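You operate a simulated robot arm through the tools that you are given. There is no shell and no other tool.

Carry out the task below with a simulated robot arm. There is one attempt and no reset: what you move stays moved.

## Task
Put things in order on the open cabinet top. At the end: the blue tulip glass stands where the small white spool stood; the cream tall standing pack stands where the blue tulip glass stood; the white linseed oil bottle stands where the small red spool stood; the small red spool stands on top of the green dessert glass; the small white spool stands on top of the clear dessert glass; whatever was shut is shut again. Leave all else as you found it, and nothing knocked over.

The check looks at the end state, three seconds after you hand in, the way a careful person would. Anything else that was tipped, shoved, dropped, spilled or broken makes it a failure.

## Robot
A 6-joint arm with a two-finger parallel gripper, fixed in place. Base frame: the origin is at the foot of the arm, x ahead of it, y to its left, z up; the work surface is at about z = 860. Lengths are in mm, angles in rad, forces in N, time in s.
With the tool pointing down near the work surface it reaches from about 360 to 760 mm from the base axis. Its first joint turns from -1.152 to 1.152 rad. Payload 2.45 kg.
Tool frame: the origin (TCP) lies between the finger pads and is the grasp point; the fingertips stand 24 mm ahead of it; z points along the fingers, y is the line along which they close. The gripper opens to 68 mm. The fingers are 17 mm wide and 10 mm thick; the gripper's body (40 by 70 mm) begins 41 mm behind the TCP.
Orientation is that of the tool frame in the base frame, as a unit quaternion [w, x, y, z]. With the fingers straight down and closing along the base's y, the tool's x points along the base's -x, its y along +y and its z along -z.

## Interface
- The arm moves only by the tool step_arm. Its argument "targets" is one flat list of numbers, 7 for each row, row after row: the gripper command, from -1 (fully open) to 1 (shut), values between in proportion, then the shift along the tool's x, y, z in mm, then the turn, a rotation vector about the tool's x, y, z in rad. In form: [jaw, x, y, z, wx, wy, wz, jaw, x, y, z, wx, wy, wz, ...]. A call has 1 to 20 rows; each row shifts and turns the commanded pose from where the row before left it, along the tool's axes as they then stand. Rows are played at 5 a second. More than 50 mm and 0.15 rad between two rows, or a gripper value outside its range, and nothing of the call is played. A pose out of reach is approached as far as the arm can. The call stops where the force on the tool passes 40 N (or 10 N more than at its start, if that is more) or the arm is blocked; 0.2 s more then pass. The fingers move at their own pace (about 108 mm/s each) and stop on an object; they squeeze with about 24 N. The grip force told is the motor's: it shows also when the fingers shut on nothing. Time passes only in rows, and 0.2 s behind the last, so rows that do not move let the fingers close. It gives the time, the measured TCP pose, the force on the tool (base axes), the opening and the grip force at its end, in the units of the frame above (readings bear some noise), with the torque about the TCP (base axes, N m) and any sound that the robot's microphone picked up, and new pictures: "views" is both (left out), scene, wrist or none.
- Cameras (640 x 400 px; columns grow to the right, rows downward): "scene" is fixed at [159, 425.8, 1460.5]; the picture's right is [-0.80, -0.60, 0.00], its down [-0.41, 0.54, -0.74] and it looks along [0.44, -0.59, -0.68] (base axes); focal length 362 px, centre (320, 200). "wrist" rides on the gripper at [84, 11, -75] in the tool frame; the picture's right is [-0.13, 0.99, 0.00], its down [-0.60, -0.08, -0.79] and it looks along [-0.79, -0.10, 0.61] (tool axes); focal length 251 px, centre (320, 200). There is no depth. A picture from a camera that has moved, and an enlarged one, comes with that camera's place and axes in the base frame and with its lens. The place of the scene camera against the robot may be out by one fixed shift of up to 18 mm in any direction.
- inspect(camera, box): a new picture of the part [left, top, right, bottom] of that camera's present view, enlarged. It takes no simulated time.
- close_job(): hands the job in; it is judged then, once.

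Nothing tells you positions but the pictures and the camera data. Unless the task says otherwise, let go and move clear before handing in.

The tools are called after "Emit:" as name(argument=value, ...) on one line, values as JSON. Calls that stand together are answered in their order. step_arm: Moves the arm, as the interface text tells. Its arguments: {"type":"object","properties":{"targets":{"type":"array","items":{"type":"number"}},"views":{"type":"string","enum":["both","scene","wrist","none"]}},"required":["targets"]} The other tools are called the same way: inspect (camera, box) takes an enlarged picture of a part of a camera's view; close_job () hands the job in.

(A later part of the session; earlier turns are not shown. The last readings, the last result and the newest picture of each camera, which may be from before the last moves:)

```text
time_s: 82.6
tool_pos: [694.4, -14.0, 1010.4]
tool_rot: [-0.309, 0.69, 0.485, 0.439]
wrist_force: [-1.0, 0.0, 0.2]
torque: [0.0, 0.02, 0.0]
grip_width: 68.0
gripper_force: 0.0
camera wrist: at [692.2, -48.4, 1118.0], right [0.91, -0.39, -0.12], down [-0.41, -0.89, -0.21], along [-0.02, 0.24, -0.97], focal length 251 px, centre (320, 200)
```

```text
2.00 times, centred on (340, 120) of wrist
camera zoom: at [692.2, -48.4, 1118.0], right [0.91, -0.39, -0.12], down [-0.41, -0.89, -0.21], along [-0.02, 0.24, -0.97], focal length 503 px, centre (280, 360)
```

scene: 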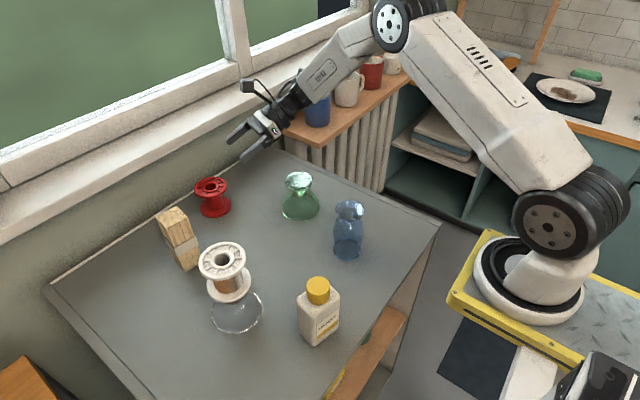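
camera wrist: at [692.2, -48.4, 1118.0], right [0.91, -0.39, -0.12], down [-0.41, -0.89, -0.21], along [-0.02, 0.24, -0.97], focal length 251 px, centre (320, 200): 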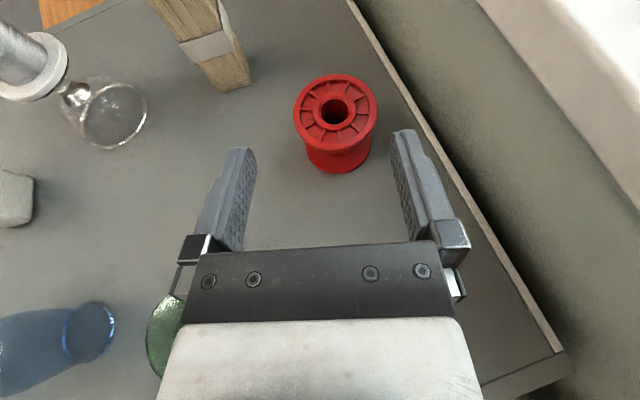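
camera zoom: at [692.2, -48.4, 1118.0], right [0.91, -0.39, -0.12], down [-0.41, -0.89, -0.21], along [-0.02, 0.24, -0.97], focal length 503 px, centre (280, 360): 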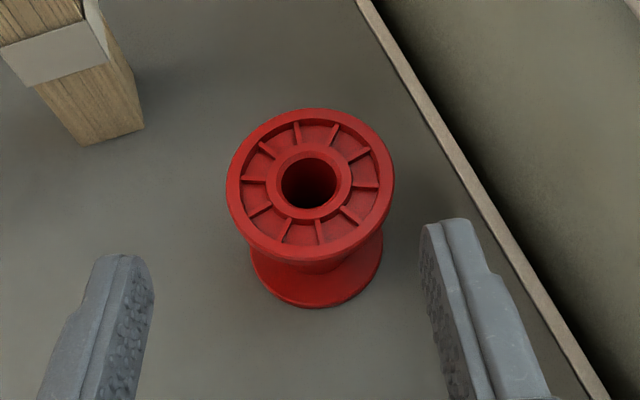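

The red spool's axis is near (728, 63). I'll come down to the near standoff, with the fingertips just short of the flange.

Emit:
step_arm(targets=[-1, -24.6, 2, 18.4, 0, 0, 0, -1, -24.6, 2, 18.4, 0, 0, 0, -1, -24.5, 1.9, 18.3, 0, 0, 0, -1, 0, 0, 0, 0, 0, 0], views="both")

Emit:
inspect(camera="wrist", box=[220, 40, 420, 220])

Emit:
inspect(camera="scene", box=[190, 80, 350, 220])

```text
time_s: 83.6
tool_pos: [704.9, 1.0, 918.2]
tool_rot: [-0.309, 0.691, 0.484, 0.439]
wrist_force: [0.5, 0.5, 0.0]
torque: [0.01, -0.01, 0.02]
grip_width: 68.2
gripper_force: 0.0
camera wrist: at [703.9, -32.1, 1027.1], right [0.91, -0.39, -0.12], down [-0.41, -0.89, -0.21], along [-0.02, 0.24, -0.97], focal length 251 px, centre (320, 200)
```

scene: 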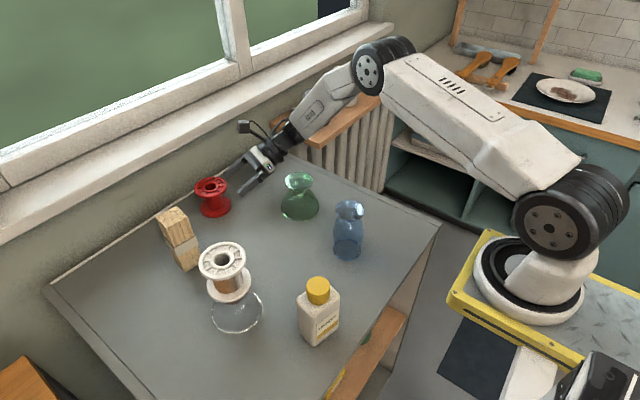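
wrist: 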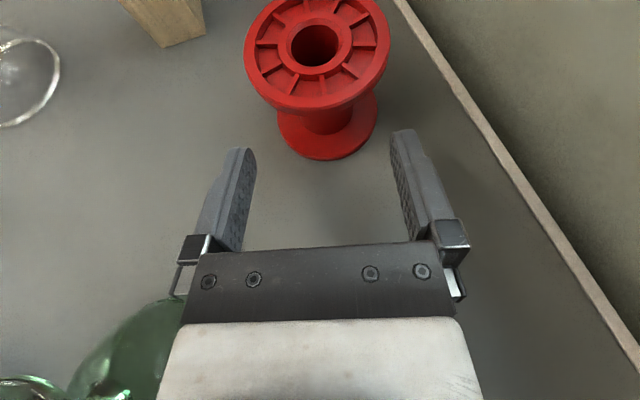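

```text
2.22 times, centred on (320, 130) of wrist
camera zoom: at [703.9, -32.1, 1027.1], right [0.91, -0.39, -0.12], down [-0.41, -0.89, -0.21], along [-0.02, 0.24, -0.97], focal length 559 px, centre (320, 356)
```

zoom: 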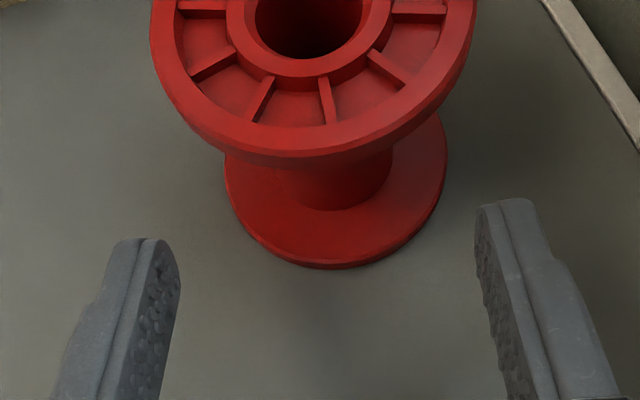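

```text
2.86 times, centred on (270, 150) of scene
camera zoom: at [159.0, 425.8, 1460.5], right [-0.8, -0.6, 0.0], down [-0.41, 0.54, -0.74], along [0.44, -0.59, -0.68], focal length 1034 px, centre (463, 343)
```

zoom: 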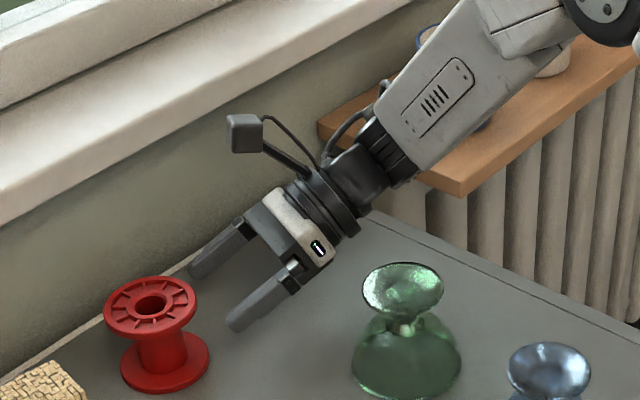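

Clear of everything. I'll slide in around the core along the tool axis.

Emit:
step_arm(targets=[-1, 0, 2, 16, 0, 0, 0, -1, 0, 0, 17, 0, 0, 0, -1, 0, 0, 17, 0, 0, 0, -1, 0, 0, 16, 0, 0, 0, -1, 0, 0, 0, 0, 0, 0], views="both")

Emit:
inspect(camera="wrist", box=[200, 20, 440, 260])

Emit:
inspect(camera="scene", box=[170, 130, 290, 230])

```text
time_s: 84.8
tool_pos: [726.6, 55.2, 893.9]
tool_rot: [-0.308, 0.691, 0.484, 0.44]
wrist_force: [0.1, -0.3, -0.2]
torque: [0.0, 0.01, -0.05]
grip_width: 68.2
gripper_force: 0.1
camera wrist: at [726.0, 21.4, 1001.9], right [0.91, -0.39, -0.12], down [-0.41, -0.89, -0.21], along [-0.02, 0.24, -0.97], focal length 251 px, centre (320, 200)
```

scene: 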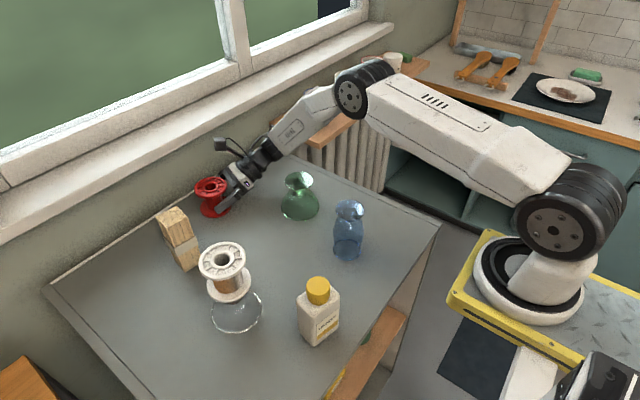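
wrist: 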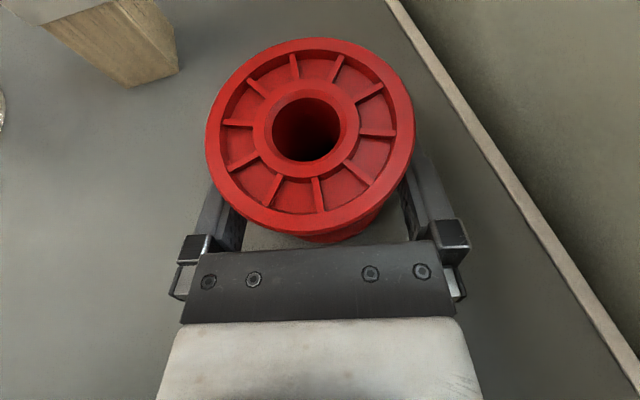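

```text
1.67 times, centred on (320, 140) of wrist
camera zoom: at [726.0, 21.4, 1001.9], right [0.91, -0.39, -0.12], down [-0.41, -0.89, -0.21], along [-0.02, 0.24, -0.97], focal length 419 px, centre (320, 300)
```

zoom: 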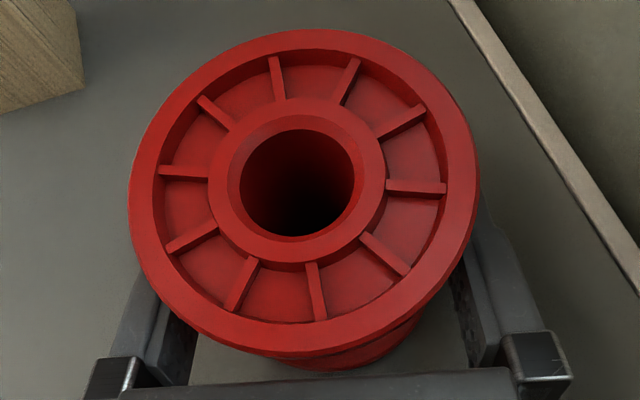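

```text
4.00 times, centred on (230, 180) of scene
camera zoom: at [159.0, 425.8, 1460.5], right [-0.8, -0.6, 0.0], down [-0.41, 0.54, -0.74], along [0.44, -0.59, -0.68], focal length 1448 px, centre (680, 280)
```

zoom: 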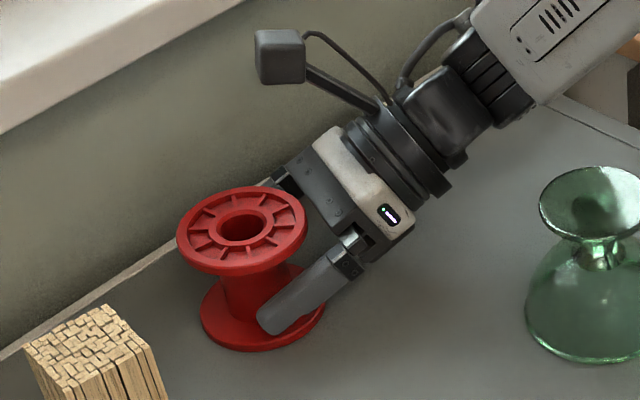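

The fingers straddle the core, centred and with no contact force. I'll close and make a small lift.

Emit:
step_arm(targets=[-0.2, 0, 0, 0, 0, 0, 0, 0.1, 0, 0, 0, 0, 0, 0, 1, 0, 0, 0, 0, 0, 0, 1, 0, 0, 0, 0, 0, 0], views="wrist")

Emit:
inspect(camera="scene", box=[170, 130, 290, 230])

```text
time_s: 85.8
tool_pos: [727.3, 55.1, 894.0]
tool_rot: [-0.308, 0.691, 0.484, 0.439]
wrist_force: [0.0, 0.4, 0.4]
torque: [0.01, -0.02, 0.01]
grip_width: 42.4
gripper_force: 23.6
camera wrist: at [725.9, 21.2, 1002.0], right [0.91, -0.39, -0.12], down [-0.41, -0.89, -0.21], along [-0.02, 0.24, -0.97], focal length 251 px, centre (320, 200)
```

wrist: 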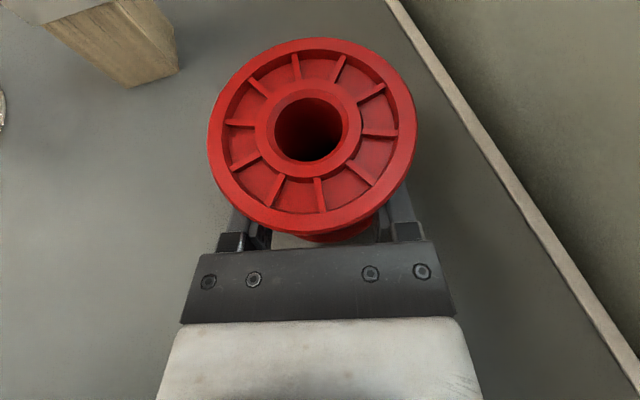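

```text
4.00 times, centred on (230, 180) of scene
camera zoom: at [159.0, 425.8, 1460.5], right [-0.8, -0.6, 0.0], down [-0.41, 0.54, -0.74], along [0.44, -0.59, -0.68], focal length 1448 px, centre (680, 280)
```

zoom: 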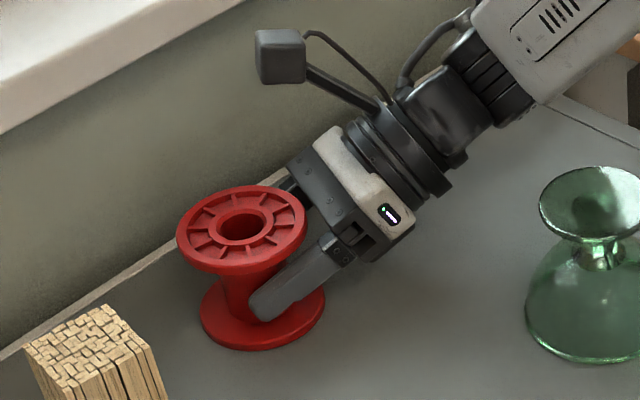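

Emit:
step_arm(targets=[1, 4.5, 0, -2.1, 0, 0, 0, 1, 9, 0, -4.2, 0, 0, 0, 1, 18.1, 0, -8.5, 0, 0, 0, 1, 18.1, 0, -8.5, 0, 0, 0, 1, 0, 0, 0, 0, 0, 0], views="both")

Emit:
inspect(camera="scene", box=[160, 110, 280, 230])

Emit:
inspect(camera="wrist", box=[200, 20, 440, 260])

```text
time_s: 87.0
tool_pos: [727.5, 54.6, 951.3]
tool_rot: [-0.308, 0.691, 0.485, 0.439]
wrist_force: [-0.6, -0.9, -0.7]
torque: [-0.03, -0.01, 0.02]
grip_width: 42.5
gripper_force: 23.9
camera wrist: at [725.9, 20.7, 1058.9], right [0.91, -0.39, -0.12], down [-0.41, -0.89, -0.21], along [-0.02, 0.24, -0.97], focal length 251 px, centre (320, 200)
```

scene: 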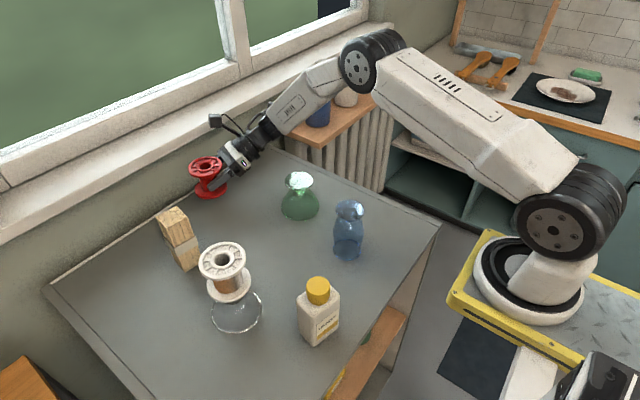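
wrist: 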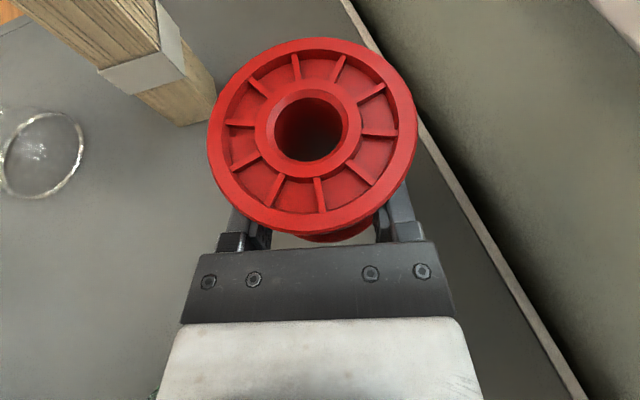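

```text
3.33 times, centred on (220, 170) of scene
camera zoom: at [159.0, 425.8, 1460.5], right [-0.8, -0.6, 0.0], down [-0.41, 0.54, -0.74], along [0.44, -0.59, -0.68], focal length 1206 px, centre (653, 300)
```

zoom: 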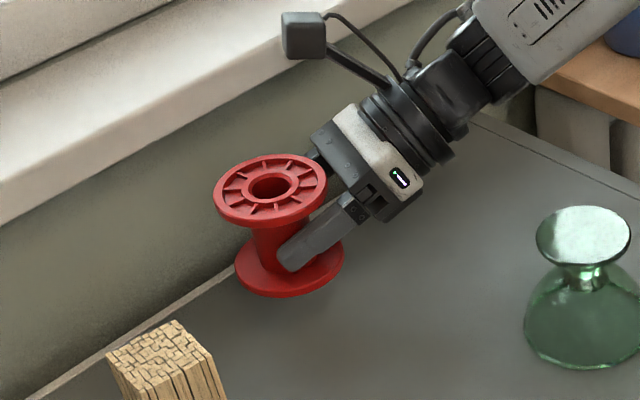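

```text
1.67 times, centred on (320, 140) of wrist
camera zoom: at [725.9, 20.7, 1058.9], right [0.91, -0.39, -0.12], down [-0.41, -0.89, -0.21], along [-0.02, 0.24, -0.97], focal length 419 px, centre (320, 300)
```

zoom: 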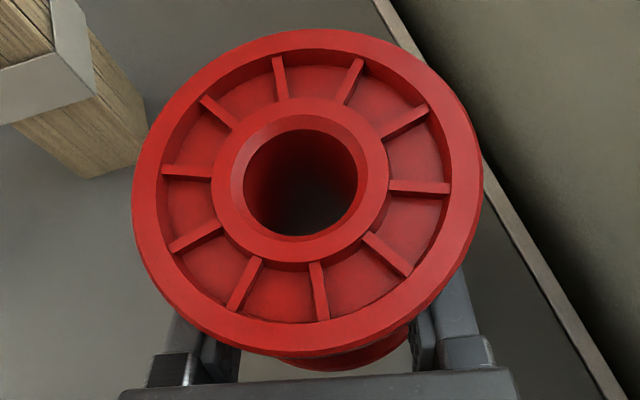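

The red spool held without slipping and is still vertical. I'll lift a bit more and bring it over the green glass near (567, -56).

Emit:
step_arm(targets=[1, 13.6, 0, -6.4, 0, 0, 0, 1, 13.6, 0, -6.4, 0, 0, 0, 1, 18.1, 0, -8.5, 0, 0, 0, 1, 15.4, 0, -7.2, 0, 0, 0, 1, -8.8, -14.1, -18.85, 0, 0, 0, 1, -8.8, -14.1, -18.85, 0, 0, 0, 1, -8.8, -14.1, -18.85, 0, 0, 0, 1, -8.8, -14.1, -18.85, 0, 0, 0, 1, -8.8, -14.1, -18.85, 0, 0, 0, 1, -8.8, -14.1, -18.85, 0, 0, 0, 1, -8.8, -14.1, -18.85, 0, 0, 0, 1, -8.8, -14.1, -18.85, 0, 0, 0, 1, 0, 0, 0, 0, 0, 0], views="both")

Emit:
inspect(camera="scene", box=[250, 120, 350, 230])

```text
time_s: 89.8
tool_pos: [566.0, -61.7, 1016.1]
tool_rot: [-0.308, 0.691, 0.485, 0.438]
wrist_force: [-0.1, 0.4, -1.3]
torque: [-0.01, -0.01, -0.03]
grip_width: 42.1
gripper_force: 23.8
camera wrist: at [564.7, -97.1, 1124.6], right [0.91, -0.39, -0.12], down [-0.41, -0.89, -0.21], along [-0.02, 0.24, -0.97], focal length 251 px, centre (320, 200)
```

scene: 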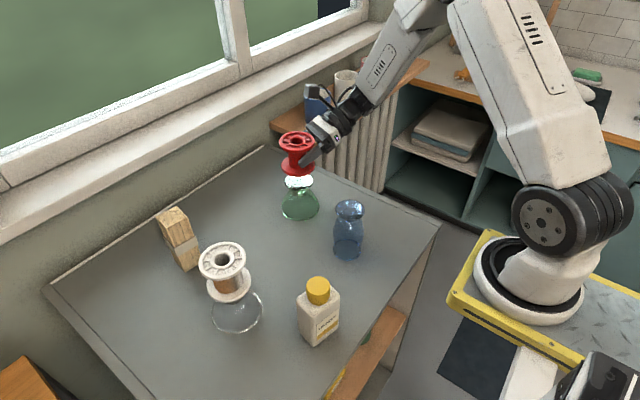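
wrist: 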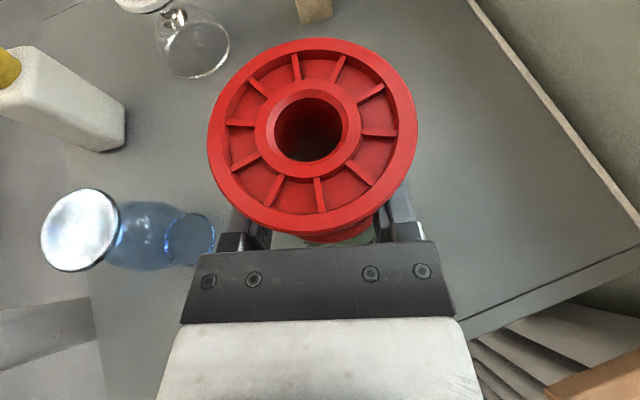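

```text
3.64 times, centred on (300, 175) of scene
camera zoom: at [159.0, 425.8, 1460.5], right [-0.8, -0.6, 0.0], down [-0.41, 0.54, -0.74], along [0.44, -0.59, -0.68], focal length 1316 px, centre (393, 291)
```

zoom: 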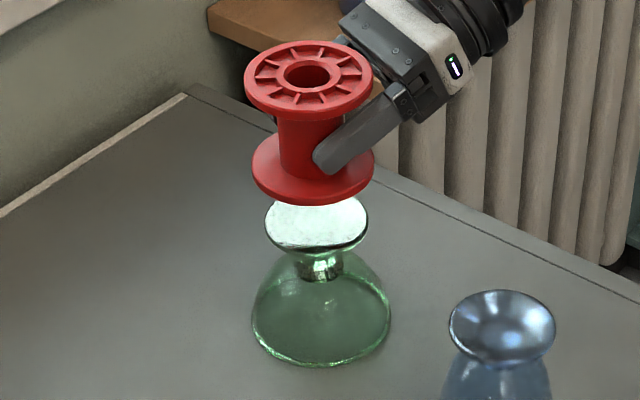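

It's well aligned sideways. I'll lower to about 10 mm above the foot and check.

Emit:
step_arm(targets=[1, -9.1, 0, 4.2, 0, 0, 0, 1, -9.1, 0, 4.2, 0, 0, 0, 1, -9.1, 0, 4.2, 0, 0, 0, 1, 0, 0, 0, 0, 0, 0], views="none")

Emit:
inspect(camera="scene", box=[260, 140, 340, 220])

```text
time_s: 90.8
tool_pos: [565.8, -63.7, 986.0]
tool_rot: [-0.308, 0.691, 0.485, 0.439]
wrist_force: [0.3, -0.1, -1.8]
torque: [-0.03, 0.03, 0.03]
grip_width: 42.3
gripper_force: 24.0
```

```text
5.00 times, centred on (300, 180) of scene
camera zoom: at [159.0, 425.8, 1460.5], right [-0.8, -0.6, 0.0], down [-0.41, 0.54, -0.74], along [0.44, -0.59, -0.68], focal length 1810 px, centre (420, 300)
```

zoom: 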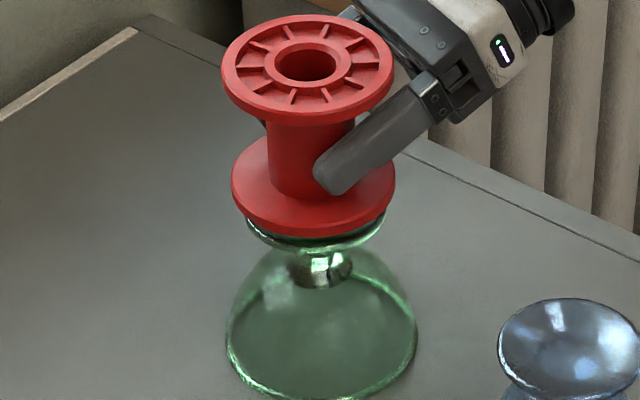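

Emit:
step_arm(targets=[1, -1.81, 0, 0.85, 0, 0, 0, 1, -1.81, 0, 0.85, 0, 0, 0, 1, 0, 0, 0, 0, 0, 0], views="none")

Emit:
step_arm(targets=[1, -1.81, 0, 0.85, 0, 0, 0, 1, 0, 0, 0, 0, 0, 0], views="none")

Emit:
inspect(camera="scene", box=[260, 140, 340, 220])

```text
time_s: 91.6
tool_pos: [565.6, -64.8, 982.1]
tool_rot: [-0.308, 0.691, 0.485, 0.439]
wrist_force: [0.1, 1.0, -1.2]
torque: [-0.01, -0.04, -0.01]
grip_width: 42.1
gripper_force: 24.1
```

```text
time_s: 92.2
tool_pos: [564.4, -64.1, 980.3]
tool_rot: [-0.308, 0.691, 0.484, 0.439]
wrist_force: [-0.5, -0.3, -1.5]
torque: [-0.03, 0.02, -0.03]
grip_width: 42.2
gripper_force: 24.1
```

```text
5.00 times, centred on (300, 180) of scene
camera zoom: at [159.0, 425.8, 1460.5], right [-0.8, -0.6, 0.0], down [-0.41, 0.54, -0.74], along [0.44, -0.59, -0.68], focal length 1810 px, centre (420, 300)
```

zoom: 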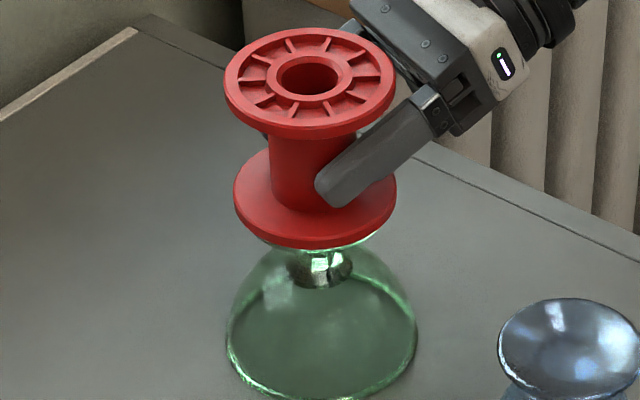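

Emit:
step_arm(targets=[1, -1.81, 0, 0.85, 0, 0, 0, 1, 0, 0, 0, 0, 0, 0], views="none")

Emit:
step_arm(targets=[1, -1.81, 0, 0.85, 0, 0, 0, 1, 0, 0, 0, 0, 0, 0], views="none")

Emit:
inspect(camera="scene", box=[260, 140, 340, 220])

```text
time_s: 92.8
tool_pos: [564.7, -64.2, 977.3]
tool_rot: [-0.308, 0.691, 0.484, 0.44]
wrist_force: [0.1, -0.2, -0.4]
torque: [0.0, -0.01, -0.06]
grip_width: 42.3
gripper_force: 24.0
```

```text
time_s: 93.4
tool_pos: [564.7, -63.4, 977.1]
tool_rot: [-0.308, 0.69, 0.485, 0.44]
wrist_force: [-1.5, 1.3, 14.5]
torque: [0.04, 0.3, 0.06]
grip_width: 42.4
gripper_force: 23.8
```

```text
5.00 times, centred on (300, 180) of scene
camera zoom: at [158.7, 425.9, 1460.5], right [-0.8, -0.6, 0.0], down [-0.41, 0.54, -0.74], along [0.44, -0.59, -0.68], focal length 1810 px, centre (420, 300)
```

zoom: 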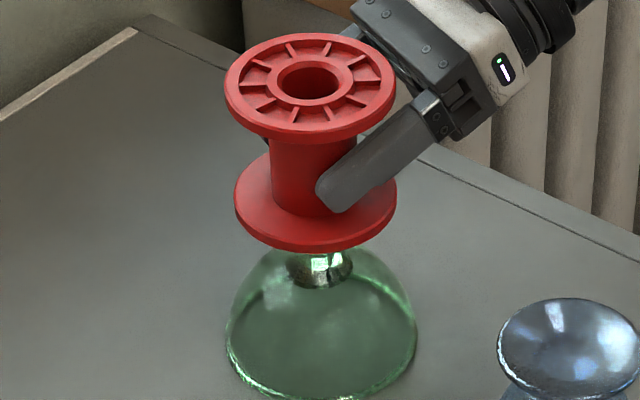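

Contact, and the base is centred on the foot: (315.5, 202.7) against (315.3, 202.5) in the picture. I'll ease off slightly and release in stages.

Emit:
step_arm(targets=[1, 0.9, 0, -0.42, 0, 0, 0, 1, 0, 0, 0, 0, 0, 0], views="none")

```text
time_s: 94.0
tool_pos: [564.6, -62.8, 977.8]
tool_rot: [-0.308, 0.691, 0.484, 0.44]
wrist_force: [2.5, -0.7, 7.5]
torque: [0.18, -0.07, -0.07]
grip_width: 42.6
gripper_force: 24.6
```

Emit:
step_arm(targets=[-0.27, 0, 0, 0, 0, 0, 0, -0.3, 0, 0, 0, 0, 0, 0, -0.3, 0, 0, 0, 0, 0, 0], views="both")

Emit:
inspect(camera="scene", box=[260, 140, 340, 220])

```text
time_s: 94.8
tool_pos: [564.6, -64.8, 977.0]
tool_rot: [-0.308, 0.691, 0.484, 0.439]
wrist_force: [-0.1, 0.5, -0.1]
torque: [0.01, 0.0, 0.04]
grip_width: 44.2
gripper_force: 0.0
camera wrist: at [563.6, -97.5, 1085.8], right [0.91, -0.39, -0.12], down [-0.41, -0.89, -0.21], along [-0.02, 0.24, -0.97], focal length 251 px, centre (320, 200)
```

scene: 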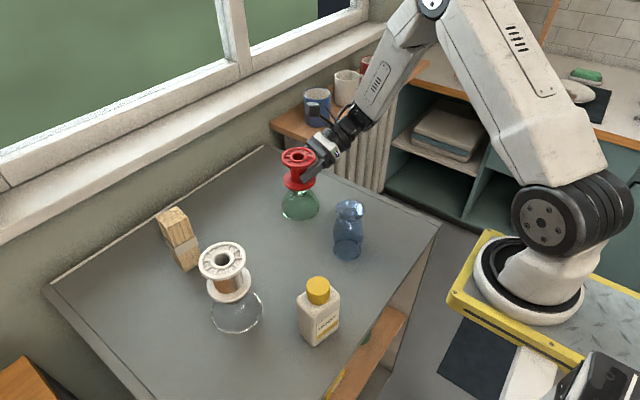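
wrist: 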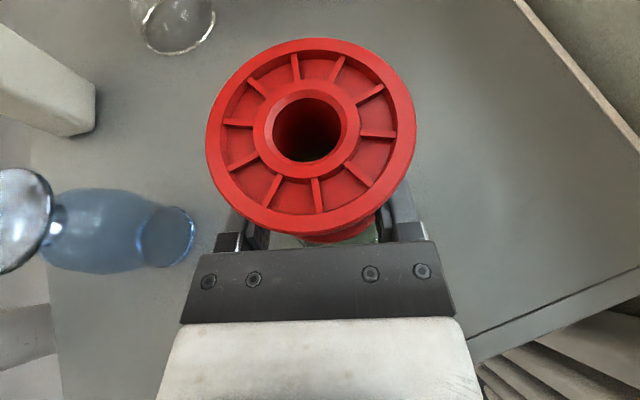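

```text
5.00 times, centred on (300, 180) of scene
camera zoom: at [159.0, 425.8, 1460.5], right [-0.8, -0.6, 0.0], down [-0.41, 0.54, -0.74], along [0.44, -0.59, -0.68], focal length 1810 px, centre (420, 300)
```

zoom: 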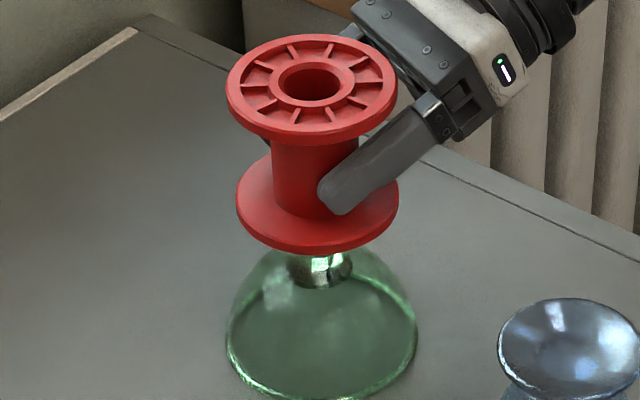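

It's stable. I'll open fully and retreat along the tool axis.

Emit:
step_arm(targets=[-1, 0, 0, 0, 0, 0, 0, -1, 0, 0, 0, 0, 0, 0, -1, 0, 0, -15, 0, 0, 0, -1, 0, 0, -20, 0, 0, 0, -1, 0, 0, -25, 0, 0, 0, -1, 0, 0, -30, 0, 0, 0, -1, 30, 0, 0, 0, 0, 0, -1, 30, 0, 0, 0, 0, 0], views="both")

Emit:
inspect(camera="scene", box=[260, 140, 340, 220])

Emit:
inspect(camera="scene", box=[260, 250, 370, 370])

```text
time_s: 96.6
tool_pos: [542.8, -115.8, 1069.7]
tool_rot: [-0.308, 0.691, 0.484, 0.44]
wrist_force: [0.7, -0.3, -0.1]
torque: [-0.02, 0.0, 0.0]
grip_width: 67.9
gripper_force: 0.0
camera wrist: at [542.0, -148.2, 1177.4], right [0.91, -0.39, -0.12], down [-0.41, -0.89, -0.21], along [-0.02, 0.24, -0.97], focal length 251 px, centre (320, 200)
```

scene: 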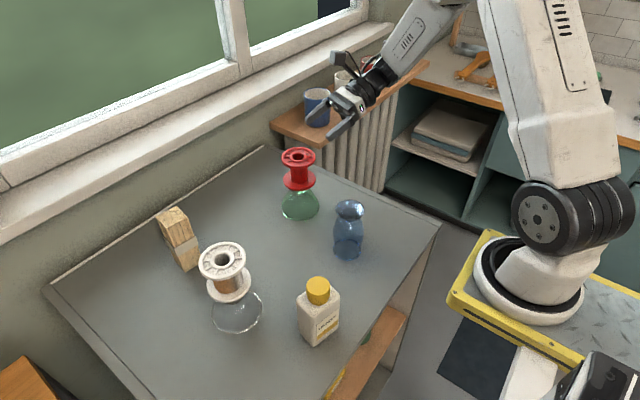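
wrist: 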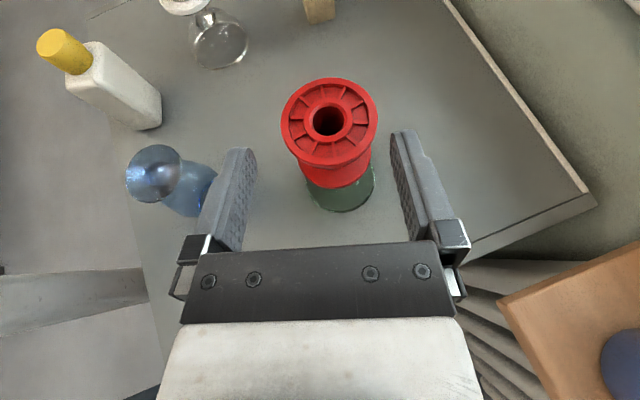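

```text
5.00 times, centred on (300, 180) of scene
camera zoom: at [159.0, 425.8, 1460.5], right [-0.8, -0.6, 0.0], down [-0.41, 0.54, -0.74], along [0.44, -0.59, -0.68], focal length 1810 px, centre (420, 300)
```

zoom: 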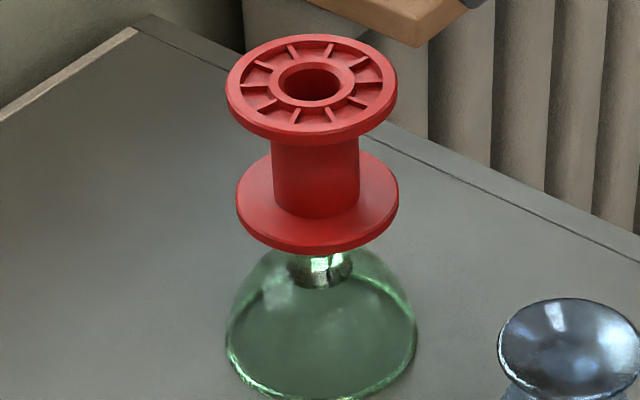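

```text
3.33 times, centred on (315, 310) of scene
camera zoom: at [159.0, 425.8, 1460.5], right [-0.8, -0.6, 0.0], down [-0.41, 0.54, -0.74], along [0.44, -0.59, -0.68], focal length 1206 px, centre (337, -167)
```

zoom: 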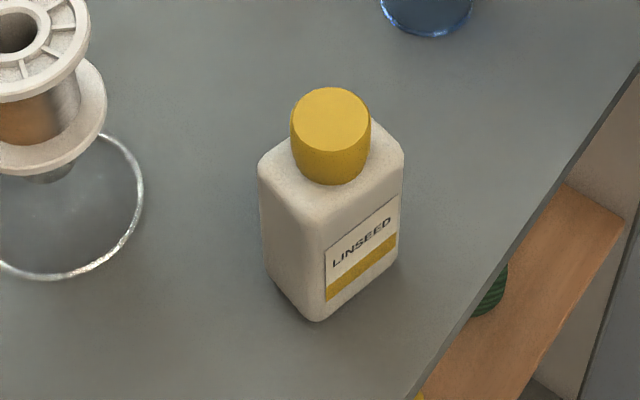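

The red spool stands upright and centred on the green glass. Last is the linseed oil bottle, gripped by its cap from above. I'll raise, turn the tool pointing down, and move towards it.

Emit:
step_arm(targets=[-1, 36.2, 0, -16.9, 0, 0, 0, -1, 36.2, 0, -16.9, 0, 0, 0, -1, 0, 0, 0, 0.1055, 0, -0.0492, -1, 0, 0, 0, 0.1055, 0, -0.0492, -1, 0, 0, 0, 0.1055, 0, -0.0492, -1, 0, 0, 0, 0, -0.1418, 0, -1, 0, 0, 0, 0, -0.1418, 0, -1, 0, 0, 0, 0, -0.1418, 0, -1, 0, 0, 0, 0, -0.1418, 0, -1, 0, 0, 0, 0, -0.1418, 0, -1, 0, 0, 0, 0, -0.1418, 0, -1, 0, 0, 0, 0, -0.1418, 0, -1, 0, 0, 0, 0, -0.1418, 0, -1, 0, 0, 0, 0, 0, 0], views="scene")

```text
time_s: 99.6
tool_pos: [545.8, -117.7, 1149.9]
tool_rot: [-0.101, 0.699, 0.701, 0.101]
wrist_force: [0.0, -0.5, 0.6]
torque: [0.0, 0.0, 0.01]
grip_width: 67.9
gripper_force: 0.1
out of reach, approached as far as the arm can: row 12, 13
```

scene: 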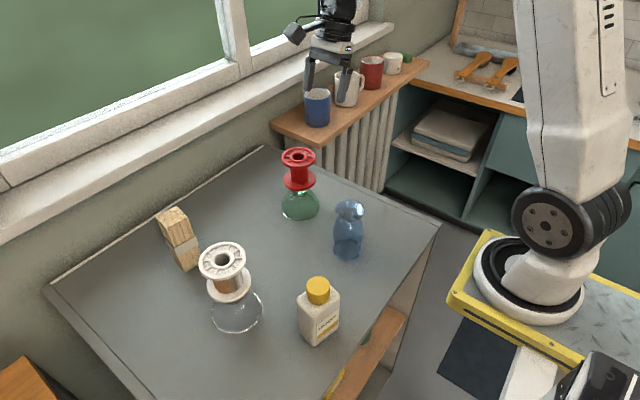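

The joint has wound the long way round. I'll unwind by turning clockwise about the vertical, then finish levelling.

Emit:
step_arm(targets=[-1, 0, 0, 0, -0.0403, 0, 0.137, -1, 0, 0, 0, -0.0403, 0, 0.137, -1, 0, 0, 0, -0.0403, 0, 0.137, -1, 0, 0, 0, -0.0403, 0, 0.137, -1, 0, 0, 0, -0.0403, 0, 0.137, -1, 0, 0, 0, -0.0403, 0, 0.137, -1, 0, 0, 0, -0.0403, 0, 0.137, -1, 0, 0, 0, -0.0403, 0, 0.137, -1, 0, 0, 0, -0.0403, 0, 0.137, -1, 0, 0, 0, -0.0403, 0, 0.137, -1, 0, 0, 0, -0.0403, 0, 0.137, -1, 0, 0, 0, 0, 0, 0], views="scene")

```text
time_s: 102.2
tool_pos: [519.4, -146.5, 1109.7]
tool_rot: [-0.023, 0.987, 0.003, 0.161]
wrist_force: [0.1, 0.3, -0.1]
torque: [0.02, -0.01, -0.03]
grip_width: 67.9
gripper_force: 0.0
out of reach, approached as far as the arm can: row 8, 9, 10, 11
```

scene: 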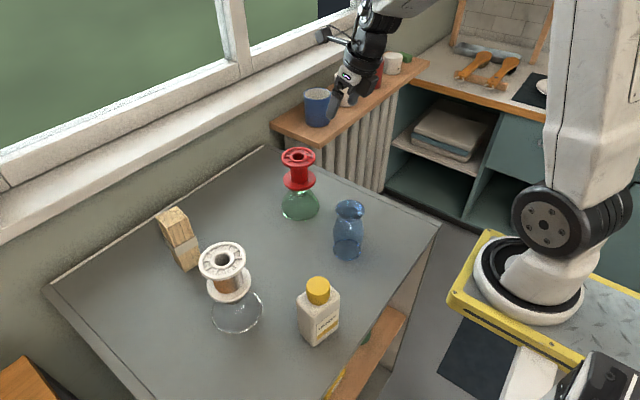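

Emit:
step_arm(targets=[-1, -1.2, -29.7, -7.5, 0, 0, 0, -1, -1.2, -29.7, -7.5, 0, 0, 0, -1, -1.2, -29.7, -7.5, 0, 0, 0, -1, -1.2, -29.7, -7.5, 0, 0, 0, -1, -1.2, -29.7, -7.5, 0, 0, 0], views="both")

```text
time_s: 103.4
tool_pos: [481.1, -46.7, 1104.8]
tool_rot: [-0.041, 0.985, 0.006, 0.17]
wrist_force: [0.2, 0.2, 0.1]
torque: [-0.02, 0.0, -0.05]
grip_width: 68.1
gripper_force: 0.1
out of reach, approached as far as the arm can: row 1, 2, 3, 4, 5
camera wrist: at [534.0, -63.7, 1204.1], right [-0.1, -0.99, -0.12], down [-0.84, 0.01, 0.55], along [-0.54, 0.15, -0.83], focal length 251 px, centre (320, 200)
```

scene: 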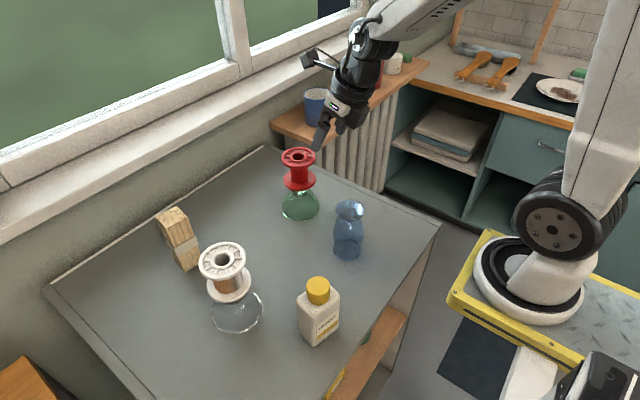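
wrist: 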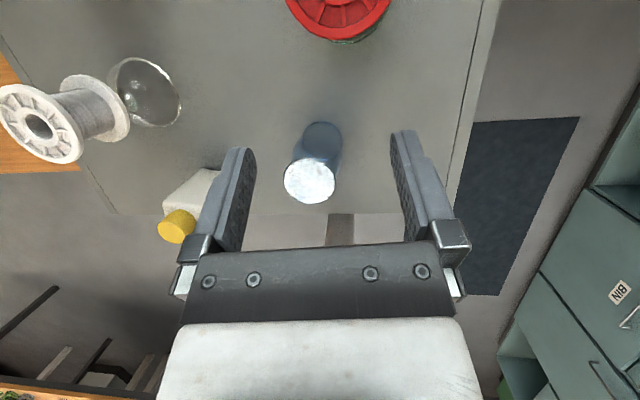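

The arm sits at a joint limit in this wrist posture. I'll try small single moves, well above everything, to find a free direction.

Emit:
step_arm(targets=[-1, 0, 0, 0, 0, 0.14, 0], views="none")

Emit:
step_arm(targets=[-1, 0, 0, 0, 0, 0.14, 0], views="scene")

```text
time_s: 103.8
tool_pos: [483.0, -46.3, 1105.6]
tool_rot: [-0.024, 0.973, 0.002, 0.23]
wrist_force: [0.3, 0.4, 0.2]
torque: [-0.01, 0.02, -0.01]
grip_width: 67.8
gripper_force: 0.2
```

```text
time_s: 104.2
tool_pos: [481.4, -45.9, 1106.3]
tool_rot: [-0.022, 0.954, -0.001, 0.298]
wrist_force: [0.2, -0.3, -1.0]
torque: [0.0, 0.0, -0.02]
grip_width: 68.0
gripper_force: 0.0
```

scene: 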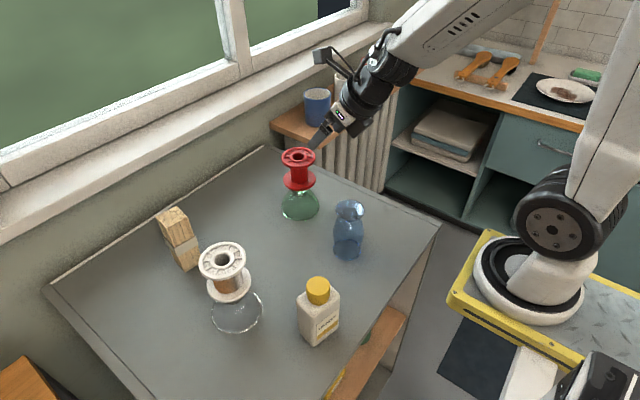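

Tilting up is free. The way back to the normal wrist posture is to swing the tool up past the forearm line, around the -y side, and down again. I'll start, keeping the wrist about still.

Emit:
step_arm(targets=[-1, 25, 0, 0, 0, 0.14, 0, -1, 25, 0, 0, 0, 0.14, 0, -1, 25, 0, 0, 0, 0.14, 0], views="scene")

```text
time_s: 105.0
tool_pos: [532.9, -35.6, 1150.3]
tool_rot: [-0.002, 0.877, 0.096, 0.471]
wrist_force: [1.3, -1.6, 1.1]
torque: [0.08, 0.07, 0.01]
grip_width: 67.7
gripper_force: 0.1
```

scene: 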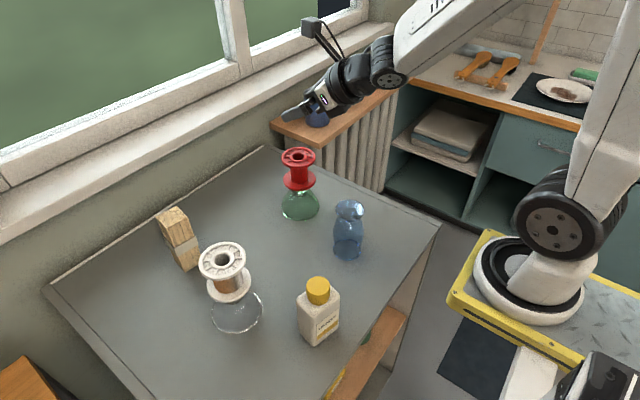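

Emit:
step_arm(targets=[-1, 0, 0, 0, 0, 0, 0, -1, 0, 0, 0, 0, 0, 0], views="none")

Emit:
step_arm(targets=[-1, 25, 0, 0, 0, 0.14, 0, -1, 0, 0, 0, 0, 0, 0], views="scene")

```text
time_s: 105.6
tool_pos: [537.4, -46.3, 1157.6]
tool_rot: [-0.024, 0.871, -0.004, 0.49]
wrist_force: [0.0, 0.4, 0.3]
torque: [0.01, 0.01, -0.02]
grip_width: 68.1
gripper_force: 0.1
```

```text
time_s: 106.2
tool_pos: [551.7, -47.0, 1178.3]
tool_rot: [-0.024, 0.835, -0.006, 0.55]
wrist_force: [-0.1, 0.0, -0.2]
torque: [-0.02, 0.0, 0.0]
grip_width: 67.8
gripper_force: 0.1
```

scene: 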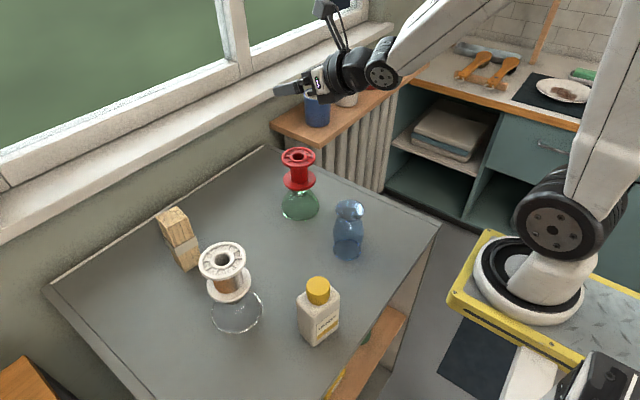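

The tool now points forward, bent slightly above the forearm line. To cross straight through that line I'll bring the tool exactly into the arm's own vertical plane (y = 0, pointing +x).

Emit:
step_arm(targets=[-1, 0, -23, 0, -0.033, 0, -0.0368, -1, 0, -24, 0, 0, 0, 0, -1, 0, 0, 0, 0, 0, 0, -1, 0, 0, 0, 0, 0, 0], views="none")

```text
time_s: 107.2
tool_pos: [549.0, -14.9, 1181.4]
tool_rot: [-0.004, 0.836, 0.002, 0.548]
wrist_force: [0.8, -0.5, 0.1]
torque: [0.01, -0.02, 0.01]
grip_width: 68.2
gripper_force: 0.0
out of reach, approached as far as the arm can: row 2
```

Emit:
step_arm(targets=[-1, 0, -23, 0, 0.1285, 0, -0.0552, -1, 0, -23, 0, 0.1285, 0, -0.0552, -1, 0, -23, 0, 0.1285, 0, -0.0552, -1, 0, 0, 0, 0, 0, 0], views="none")

Emit:
step_arm(targets=[-1, -25, 0, 0, 0, -0.14, 0, -1, -25, 0, 0, 0, -0.14, 0, -1, -25, 0, 0, 0, -0.14, 0, -1, 0, 0, 0, 0, 0, 0], views="scene")

```text
time_s: 108.2
tool_pos: [540.7, 54.2, 1181.7]
tool_rot: [-0.114, 0.818, 0.174, 0.537]
wrist_force: [-0.3, 0.2, 0.3]
torque: [0.01, -0.01, 0.04]
grip_width: 68.4
gripper_force: 0.1
```

```text
time_s: 109.2
tool_pos: [506.4, 37.0, 1116.8]
tool_rot: [-0.075, 0.912, 0.193, 0.355]
wrist_force: [0.8, 0.5, -0.3]
torque: [0.01, 0.0, -0.03]
grip_width: 67.8
gripper_force: 0.0
```

scene: 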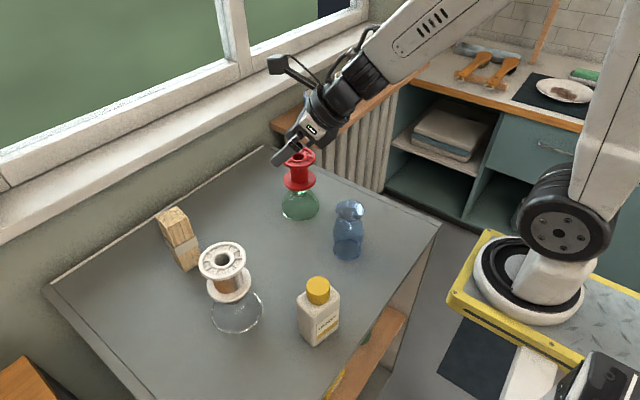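

Emit:
step_arm(targets=[-1, -8, 0, 0, 0, -0.14, 0, -1, -8, 0, 0, 0, -0.14, 0, -1, 0, 0, 0, 0, 0, 0], views="none")

Emit:
step_arm(targets=[-1, -5, 0, 0, 0, -0.14, 0, -1, -5, 0, 0, 0, -0.14, 0, -1, 0, 0, 0, 0, 0, 0], views="scene")

```text
time_s: 110.0
tool_pos: [493.9, 32.1, 1107.3]
tool_rot: [-0.047, 0.952, 0.203, 0.223]
wrist_force: [0.6, -0.2, -0.1]
torque: [0.02, -0.02, 0.0]
grip_width: 68.2
gripper_force: 0.1
```

```text
time_s: 110.8
tool_pos: [482.6, 10.9, 1082.7]
tool_rot: [-0.045, 0.968, 0.208, 0.134]
wrist_force: [0.4, 0.1, -0.7]
torque: [-0.01, -0.01, -0.02]
grip_width: 68.1
gripper_force: 0.1
out of reach, approached as far as the arm can: row 1, 2
```

scene: 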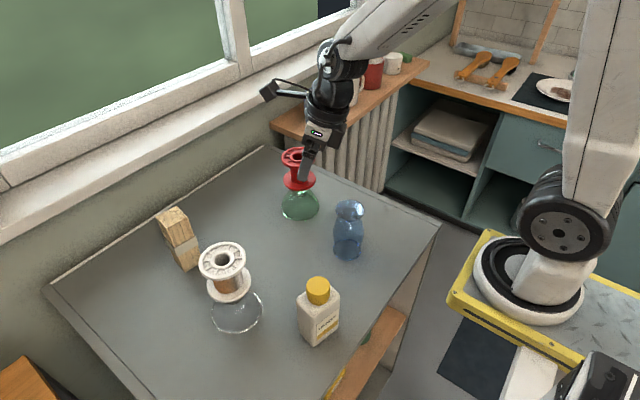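

This looks like the last joint near its -180° stop. I'll keep turning clockwise about the vertical to unwind it.

Emit:
step_arm(targets=[-1, 0, 0, -8, -0.0403, 0.0045, 0.1393, -1, 0, 0, -8, -0.0403, 0.0045, 0.1393, -1, 0, 0, -8, -0.0403, 0.0045, 0.1393, -1, 0, 0, -8, -0.0403, 0.0045, 0.1393, -1, 0, 0, 0, 0, 0, 0], views="none")

```text
time_s: 112.0
tool_pos: [458.3, -42.7, 1060.2]
tool_rot: [-0.041, 0.984, -0.074, 0.154]
wrist_force: [0.3, -0.5, 0.3]
torque: [-0.02, 0.02, 0.02]
grip_width: 68.1
gripper_force: 0.1
out of reach, approached as far as the arm can: row 1, 2, 3, 4
```

I now think the wrist is in its flipped posture (bend joint negative). To flip it back, the tool must pass through the forearm line sideways, from the +y side to the -y side. I'll raise and tilt up first.

Emit:
step_arm(targets=[-1, 25, 0, -10, 0, 0.14, 0, -1, 25, 0, -10, 0, 0.14, 0, -1, 25, 0, -10, 0, 0.14, 0, -1, 0, 0, 0, 0, 0, 0], views="scene")

```text
time_s: 113.0
tool_pos: [512.9, -51.6, 1118.2]
tool_rot: [-0.013, 0.932, -0.079, 0.352]
wrist_force: [0.0, 0.4, 0.5]
torque: [-0.01, 0.0, 0.0]
grip_width: 68.1
gripper_force: 0.1
```

scene: 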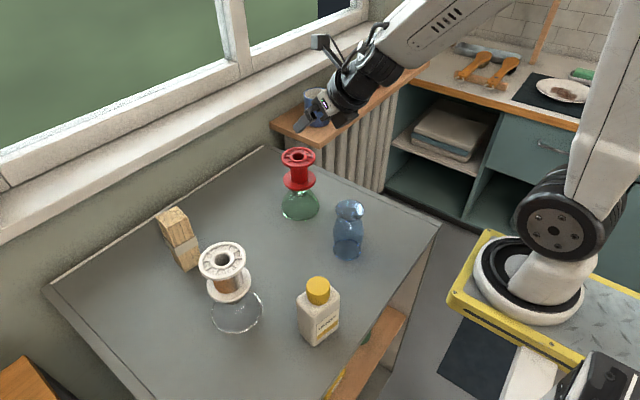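

Emit:
step_arm(targets=[-1, 25, 0, 0, 0, 0.14, 0, -1, 9, 0, 0, 0, 0.05, 0, -1, 0, 0, 0, 0, 0, 0], views="none")

Emit:
step_arm(targets=[-1, 0, 14, 0, -0.0788, 0, 0.0616, -1, 0, 14, 0, -0.0788, 0, 0.0616, -1, 0, 0, 0, 0, 0, 0], views="none")

```text
time_s: 113.8
tool_pos: [527.0, -52.0, 1128.3]
tool_rot: [-0.019, 0.916, -0.076, 0.393]
wrist_force: [0.5, 0.0, -0.5]
torque: [-0.04, -0.01, 0.01]
grip_width: 68.4
gripper_force: 0.1
out of reach, approached as far as the arm can: row 1, 2
```

```text
time_s: 114.6
tool_pos: [523.4, -69.4, 1128.3]
tool_rot: [0.006, 0.907, -0.122, 0.402]
wrist_force: [-0.2, -0.3, 0.1]
torque: [0.02, 0.0, 0.0]
grip_width: 67.8
gripper_force: 0.2
out of reach, approached as far as the arm can: row 1, 2
```

Emit:
step_arm(targets=[-1, 0, 14, 0, -0.0788, 0, 0.0616, -1, 0, 14, 0, -0.0788, 0, 0.0616, -1, 0, 0, 0, 0, 0, 0], views="none")

Emit:
step_arm(targets=[-1, 0, 14, 0, -0.0788, 0, 0.0616, -1, 0, 14, 0, -0.0788, 0, 0.0616, -1, 0, 0, 0, 0, 0, 0], views="scene")

```text
time_s: 115.4
tool_pos: [496.5, -152.6, 1129.6]
tool_rot: [0.052, 0.893, -0.221, 0.388]
wrist_force: [-0.4, -0.3, 0.6]
torque: [-0.01, 0.03, 0.05]
grip_width: 67.9
gripper_force: 0.1
out of reach, approached as far as the arm can: row 1, 2
```

```text
time_s: 116.2
tool_pos: [452.9, -231.7, 1130.5]
tool_rot: [0.097, 0.871, -0.305, 0.373]
wrist_force: [-0.5, 0.9, -0.7]
torque: [-0.03, 0.02, -0.02]
grip_width: 67.9
gripper_force: 0.1
out of reach, approached as far as the arm can: row 1, 2
```

scene: 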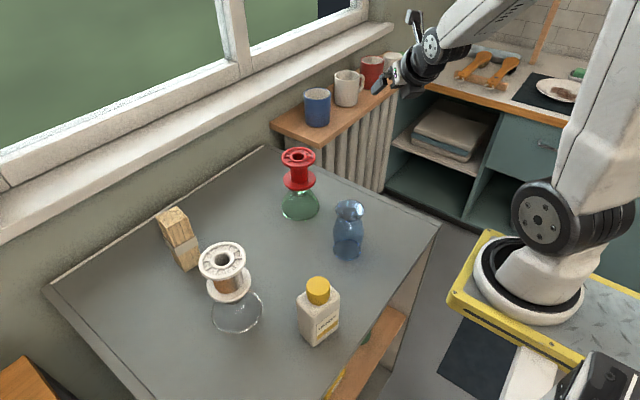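

Emit:
step_arm(targets=[-1, 0, 14, 0, -0.075, 0, 0.066, -1, 0, 0, 0, 0, 0, 0], views="none")

Emit:
step_arm(targets=[-1, -15, 0, 0, 0, -0.14, 0, -1, 0, 0, 0, 0, 0, 0], views="none")

```text
time_s: 116.8
tool_pos: [439.5, -247.0, 1128.3]
tool_rot: [0.107, 0.865, -0.331, 0.361]
wrist_force: [0.1, 0.2, 0.0]
torque: [0.0, 0.0, 0.0]
grip_width: 67.9
gripper_force: 0.0
out of reach, approached as far as the arm can: row 1
```

```text
time_s: 117.4
tool_pos: [431.9, -239.5, 1117.9]
tool_rot: [0.087, 0.888, -0.339, 0.3]
wrist_force: [-0.2, 0.3, -0.6]
torque: [0.01, -0.01, 0.01]
grip_width: 68.0
gripper_force: 0.0
```

Emit:
step_arm(targets=[-1, -8, 0, 0, 0, -0.14, 0, -1, 0, 0, 0, 0, 0, 0], views="none")

Emit:
step_arm(targets=[-1, -5, 0, -5, 0, -0.14, 0, -1, 0, 0, 0, 0, 0, 0], views="scene")

```text
time_s: 118.0
tool_pos: [431.0, -227.9, 1112.6]
tool_rot: [0.063, 0.906, -0.345, 0.236]
wrist_force: [-0.5, 0.3, 0.2]
torque: [0.0, 0.01, -0.03]
grip_width: 68.1
gripper_force: 0.0
out of reach, approached as far as the arm can: row 1
```

```text
time_s: 118.6
tool_pos: [432.5, -213.7, 1113.7]
tool_rot: [0.038, 0.921, -0.347, 0.172]
wrist_force: [0.4, 0.5, -0.6]
torque: [0.04, 0.01, 0.01]
grip_width: 68.0
gripper_force: 0.1
out of reach, approached as far as the arm can: row 1
```

scene: 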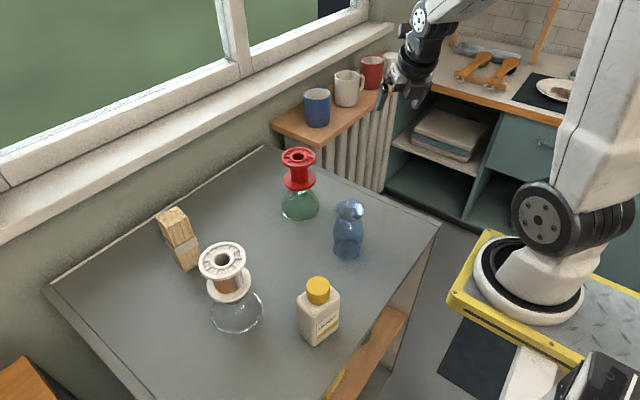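

Emit:
step_arm(targets=[-1, -5, 0, -5, 0, -0.14, 0, -1, 0, 0, 0, 0, 0, 0], views="none")

Emit:
step_arm(targets=[-1, -5, 0, -5, 0, -0.14, 0, -1, 0, 0, 0, 0, 0, 0], views="wrist")

```text
time_s: 119.2
tool_pos: [432.5, -202.8, 1116.2]
tool_rot: [0.014, 0.931, -0.349, 0.107]
wrist_force: [0.3, 0.3, 0.2]
torque: [-0.01, 0.03, 0.04]
grip_width: 68.1
gripper_force: 0.0
out of reach, approached as far as the arm can: row 1
```

```text
time_s: 119.8
tool_pos: [433.6, -192.4, 1121.7]
tool_rot: [-0.011, 0.936, -0.35, 0.042]
wrist_force: [0.6, -0.2, 0.9]
torque: [-0.01, -0.01, 0.0]
grip_width: 68.0
gripper_force: 0.0
out of reach, approached as far as the arm can: row 1
camera wrist: at [482.4, -254.4, 1202.0], right [-0.74, -0.66, -0.06], down [-0.47, 0.46, 0.75], along [-0.47, 0.59, -0.66], focal length 251 px, centre (320, 200)
```

wrist: 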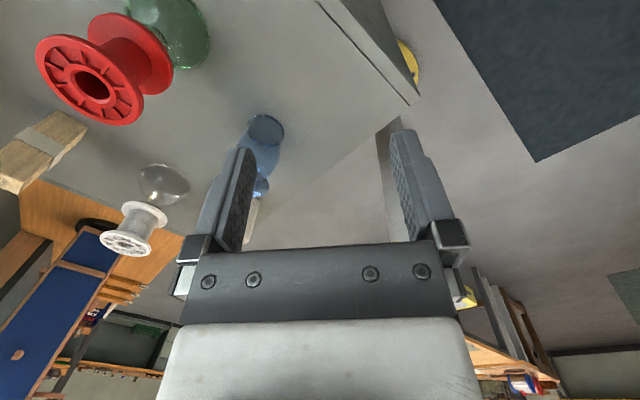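

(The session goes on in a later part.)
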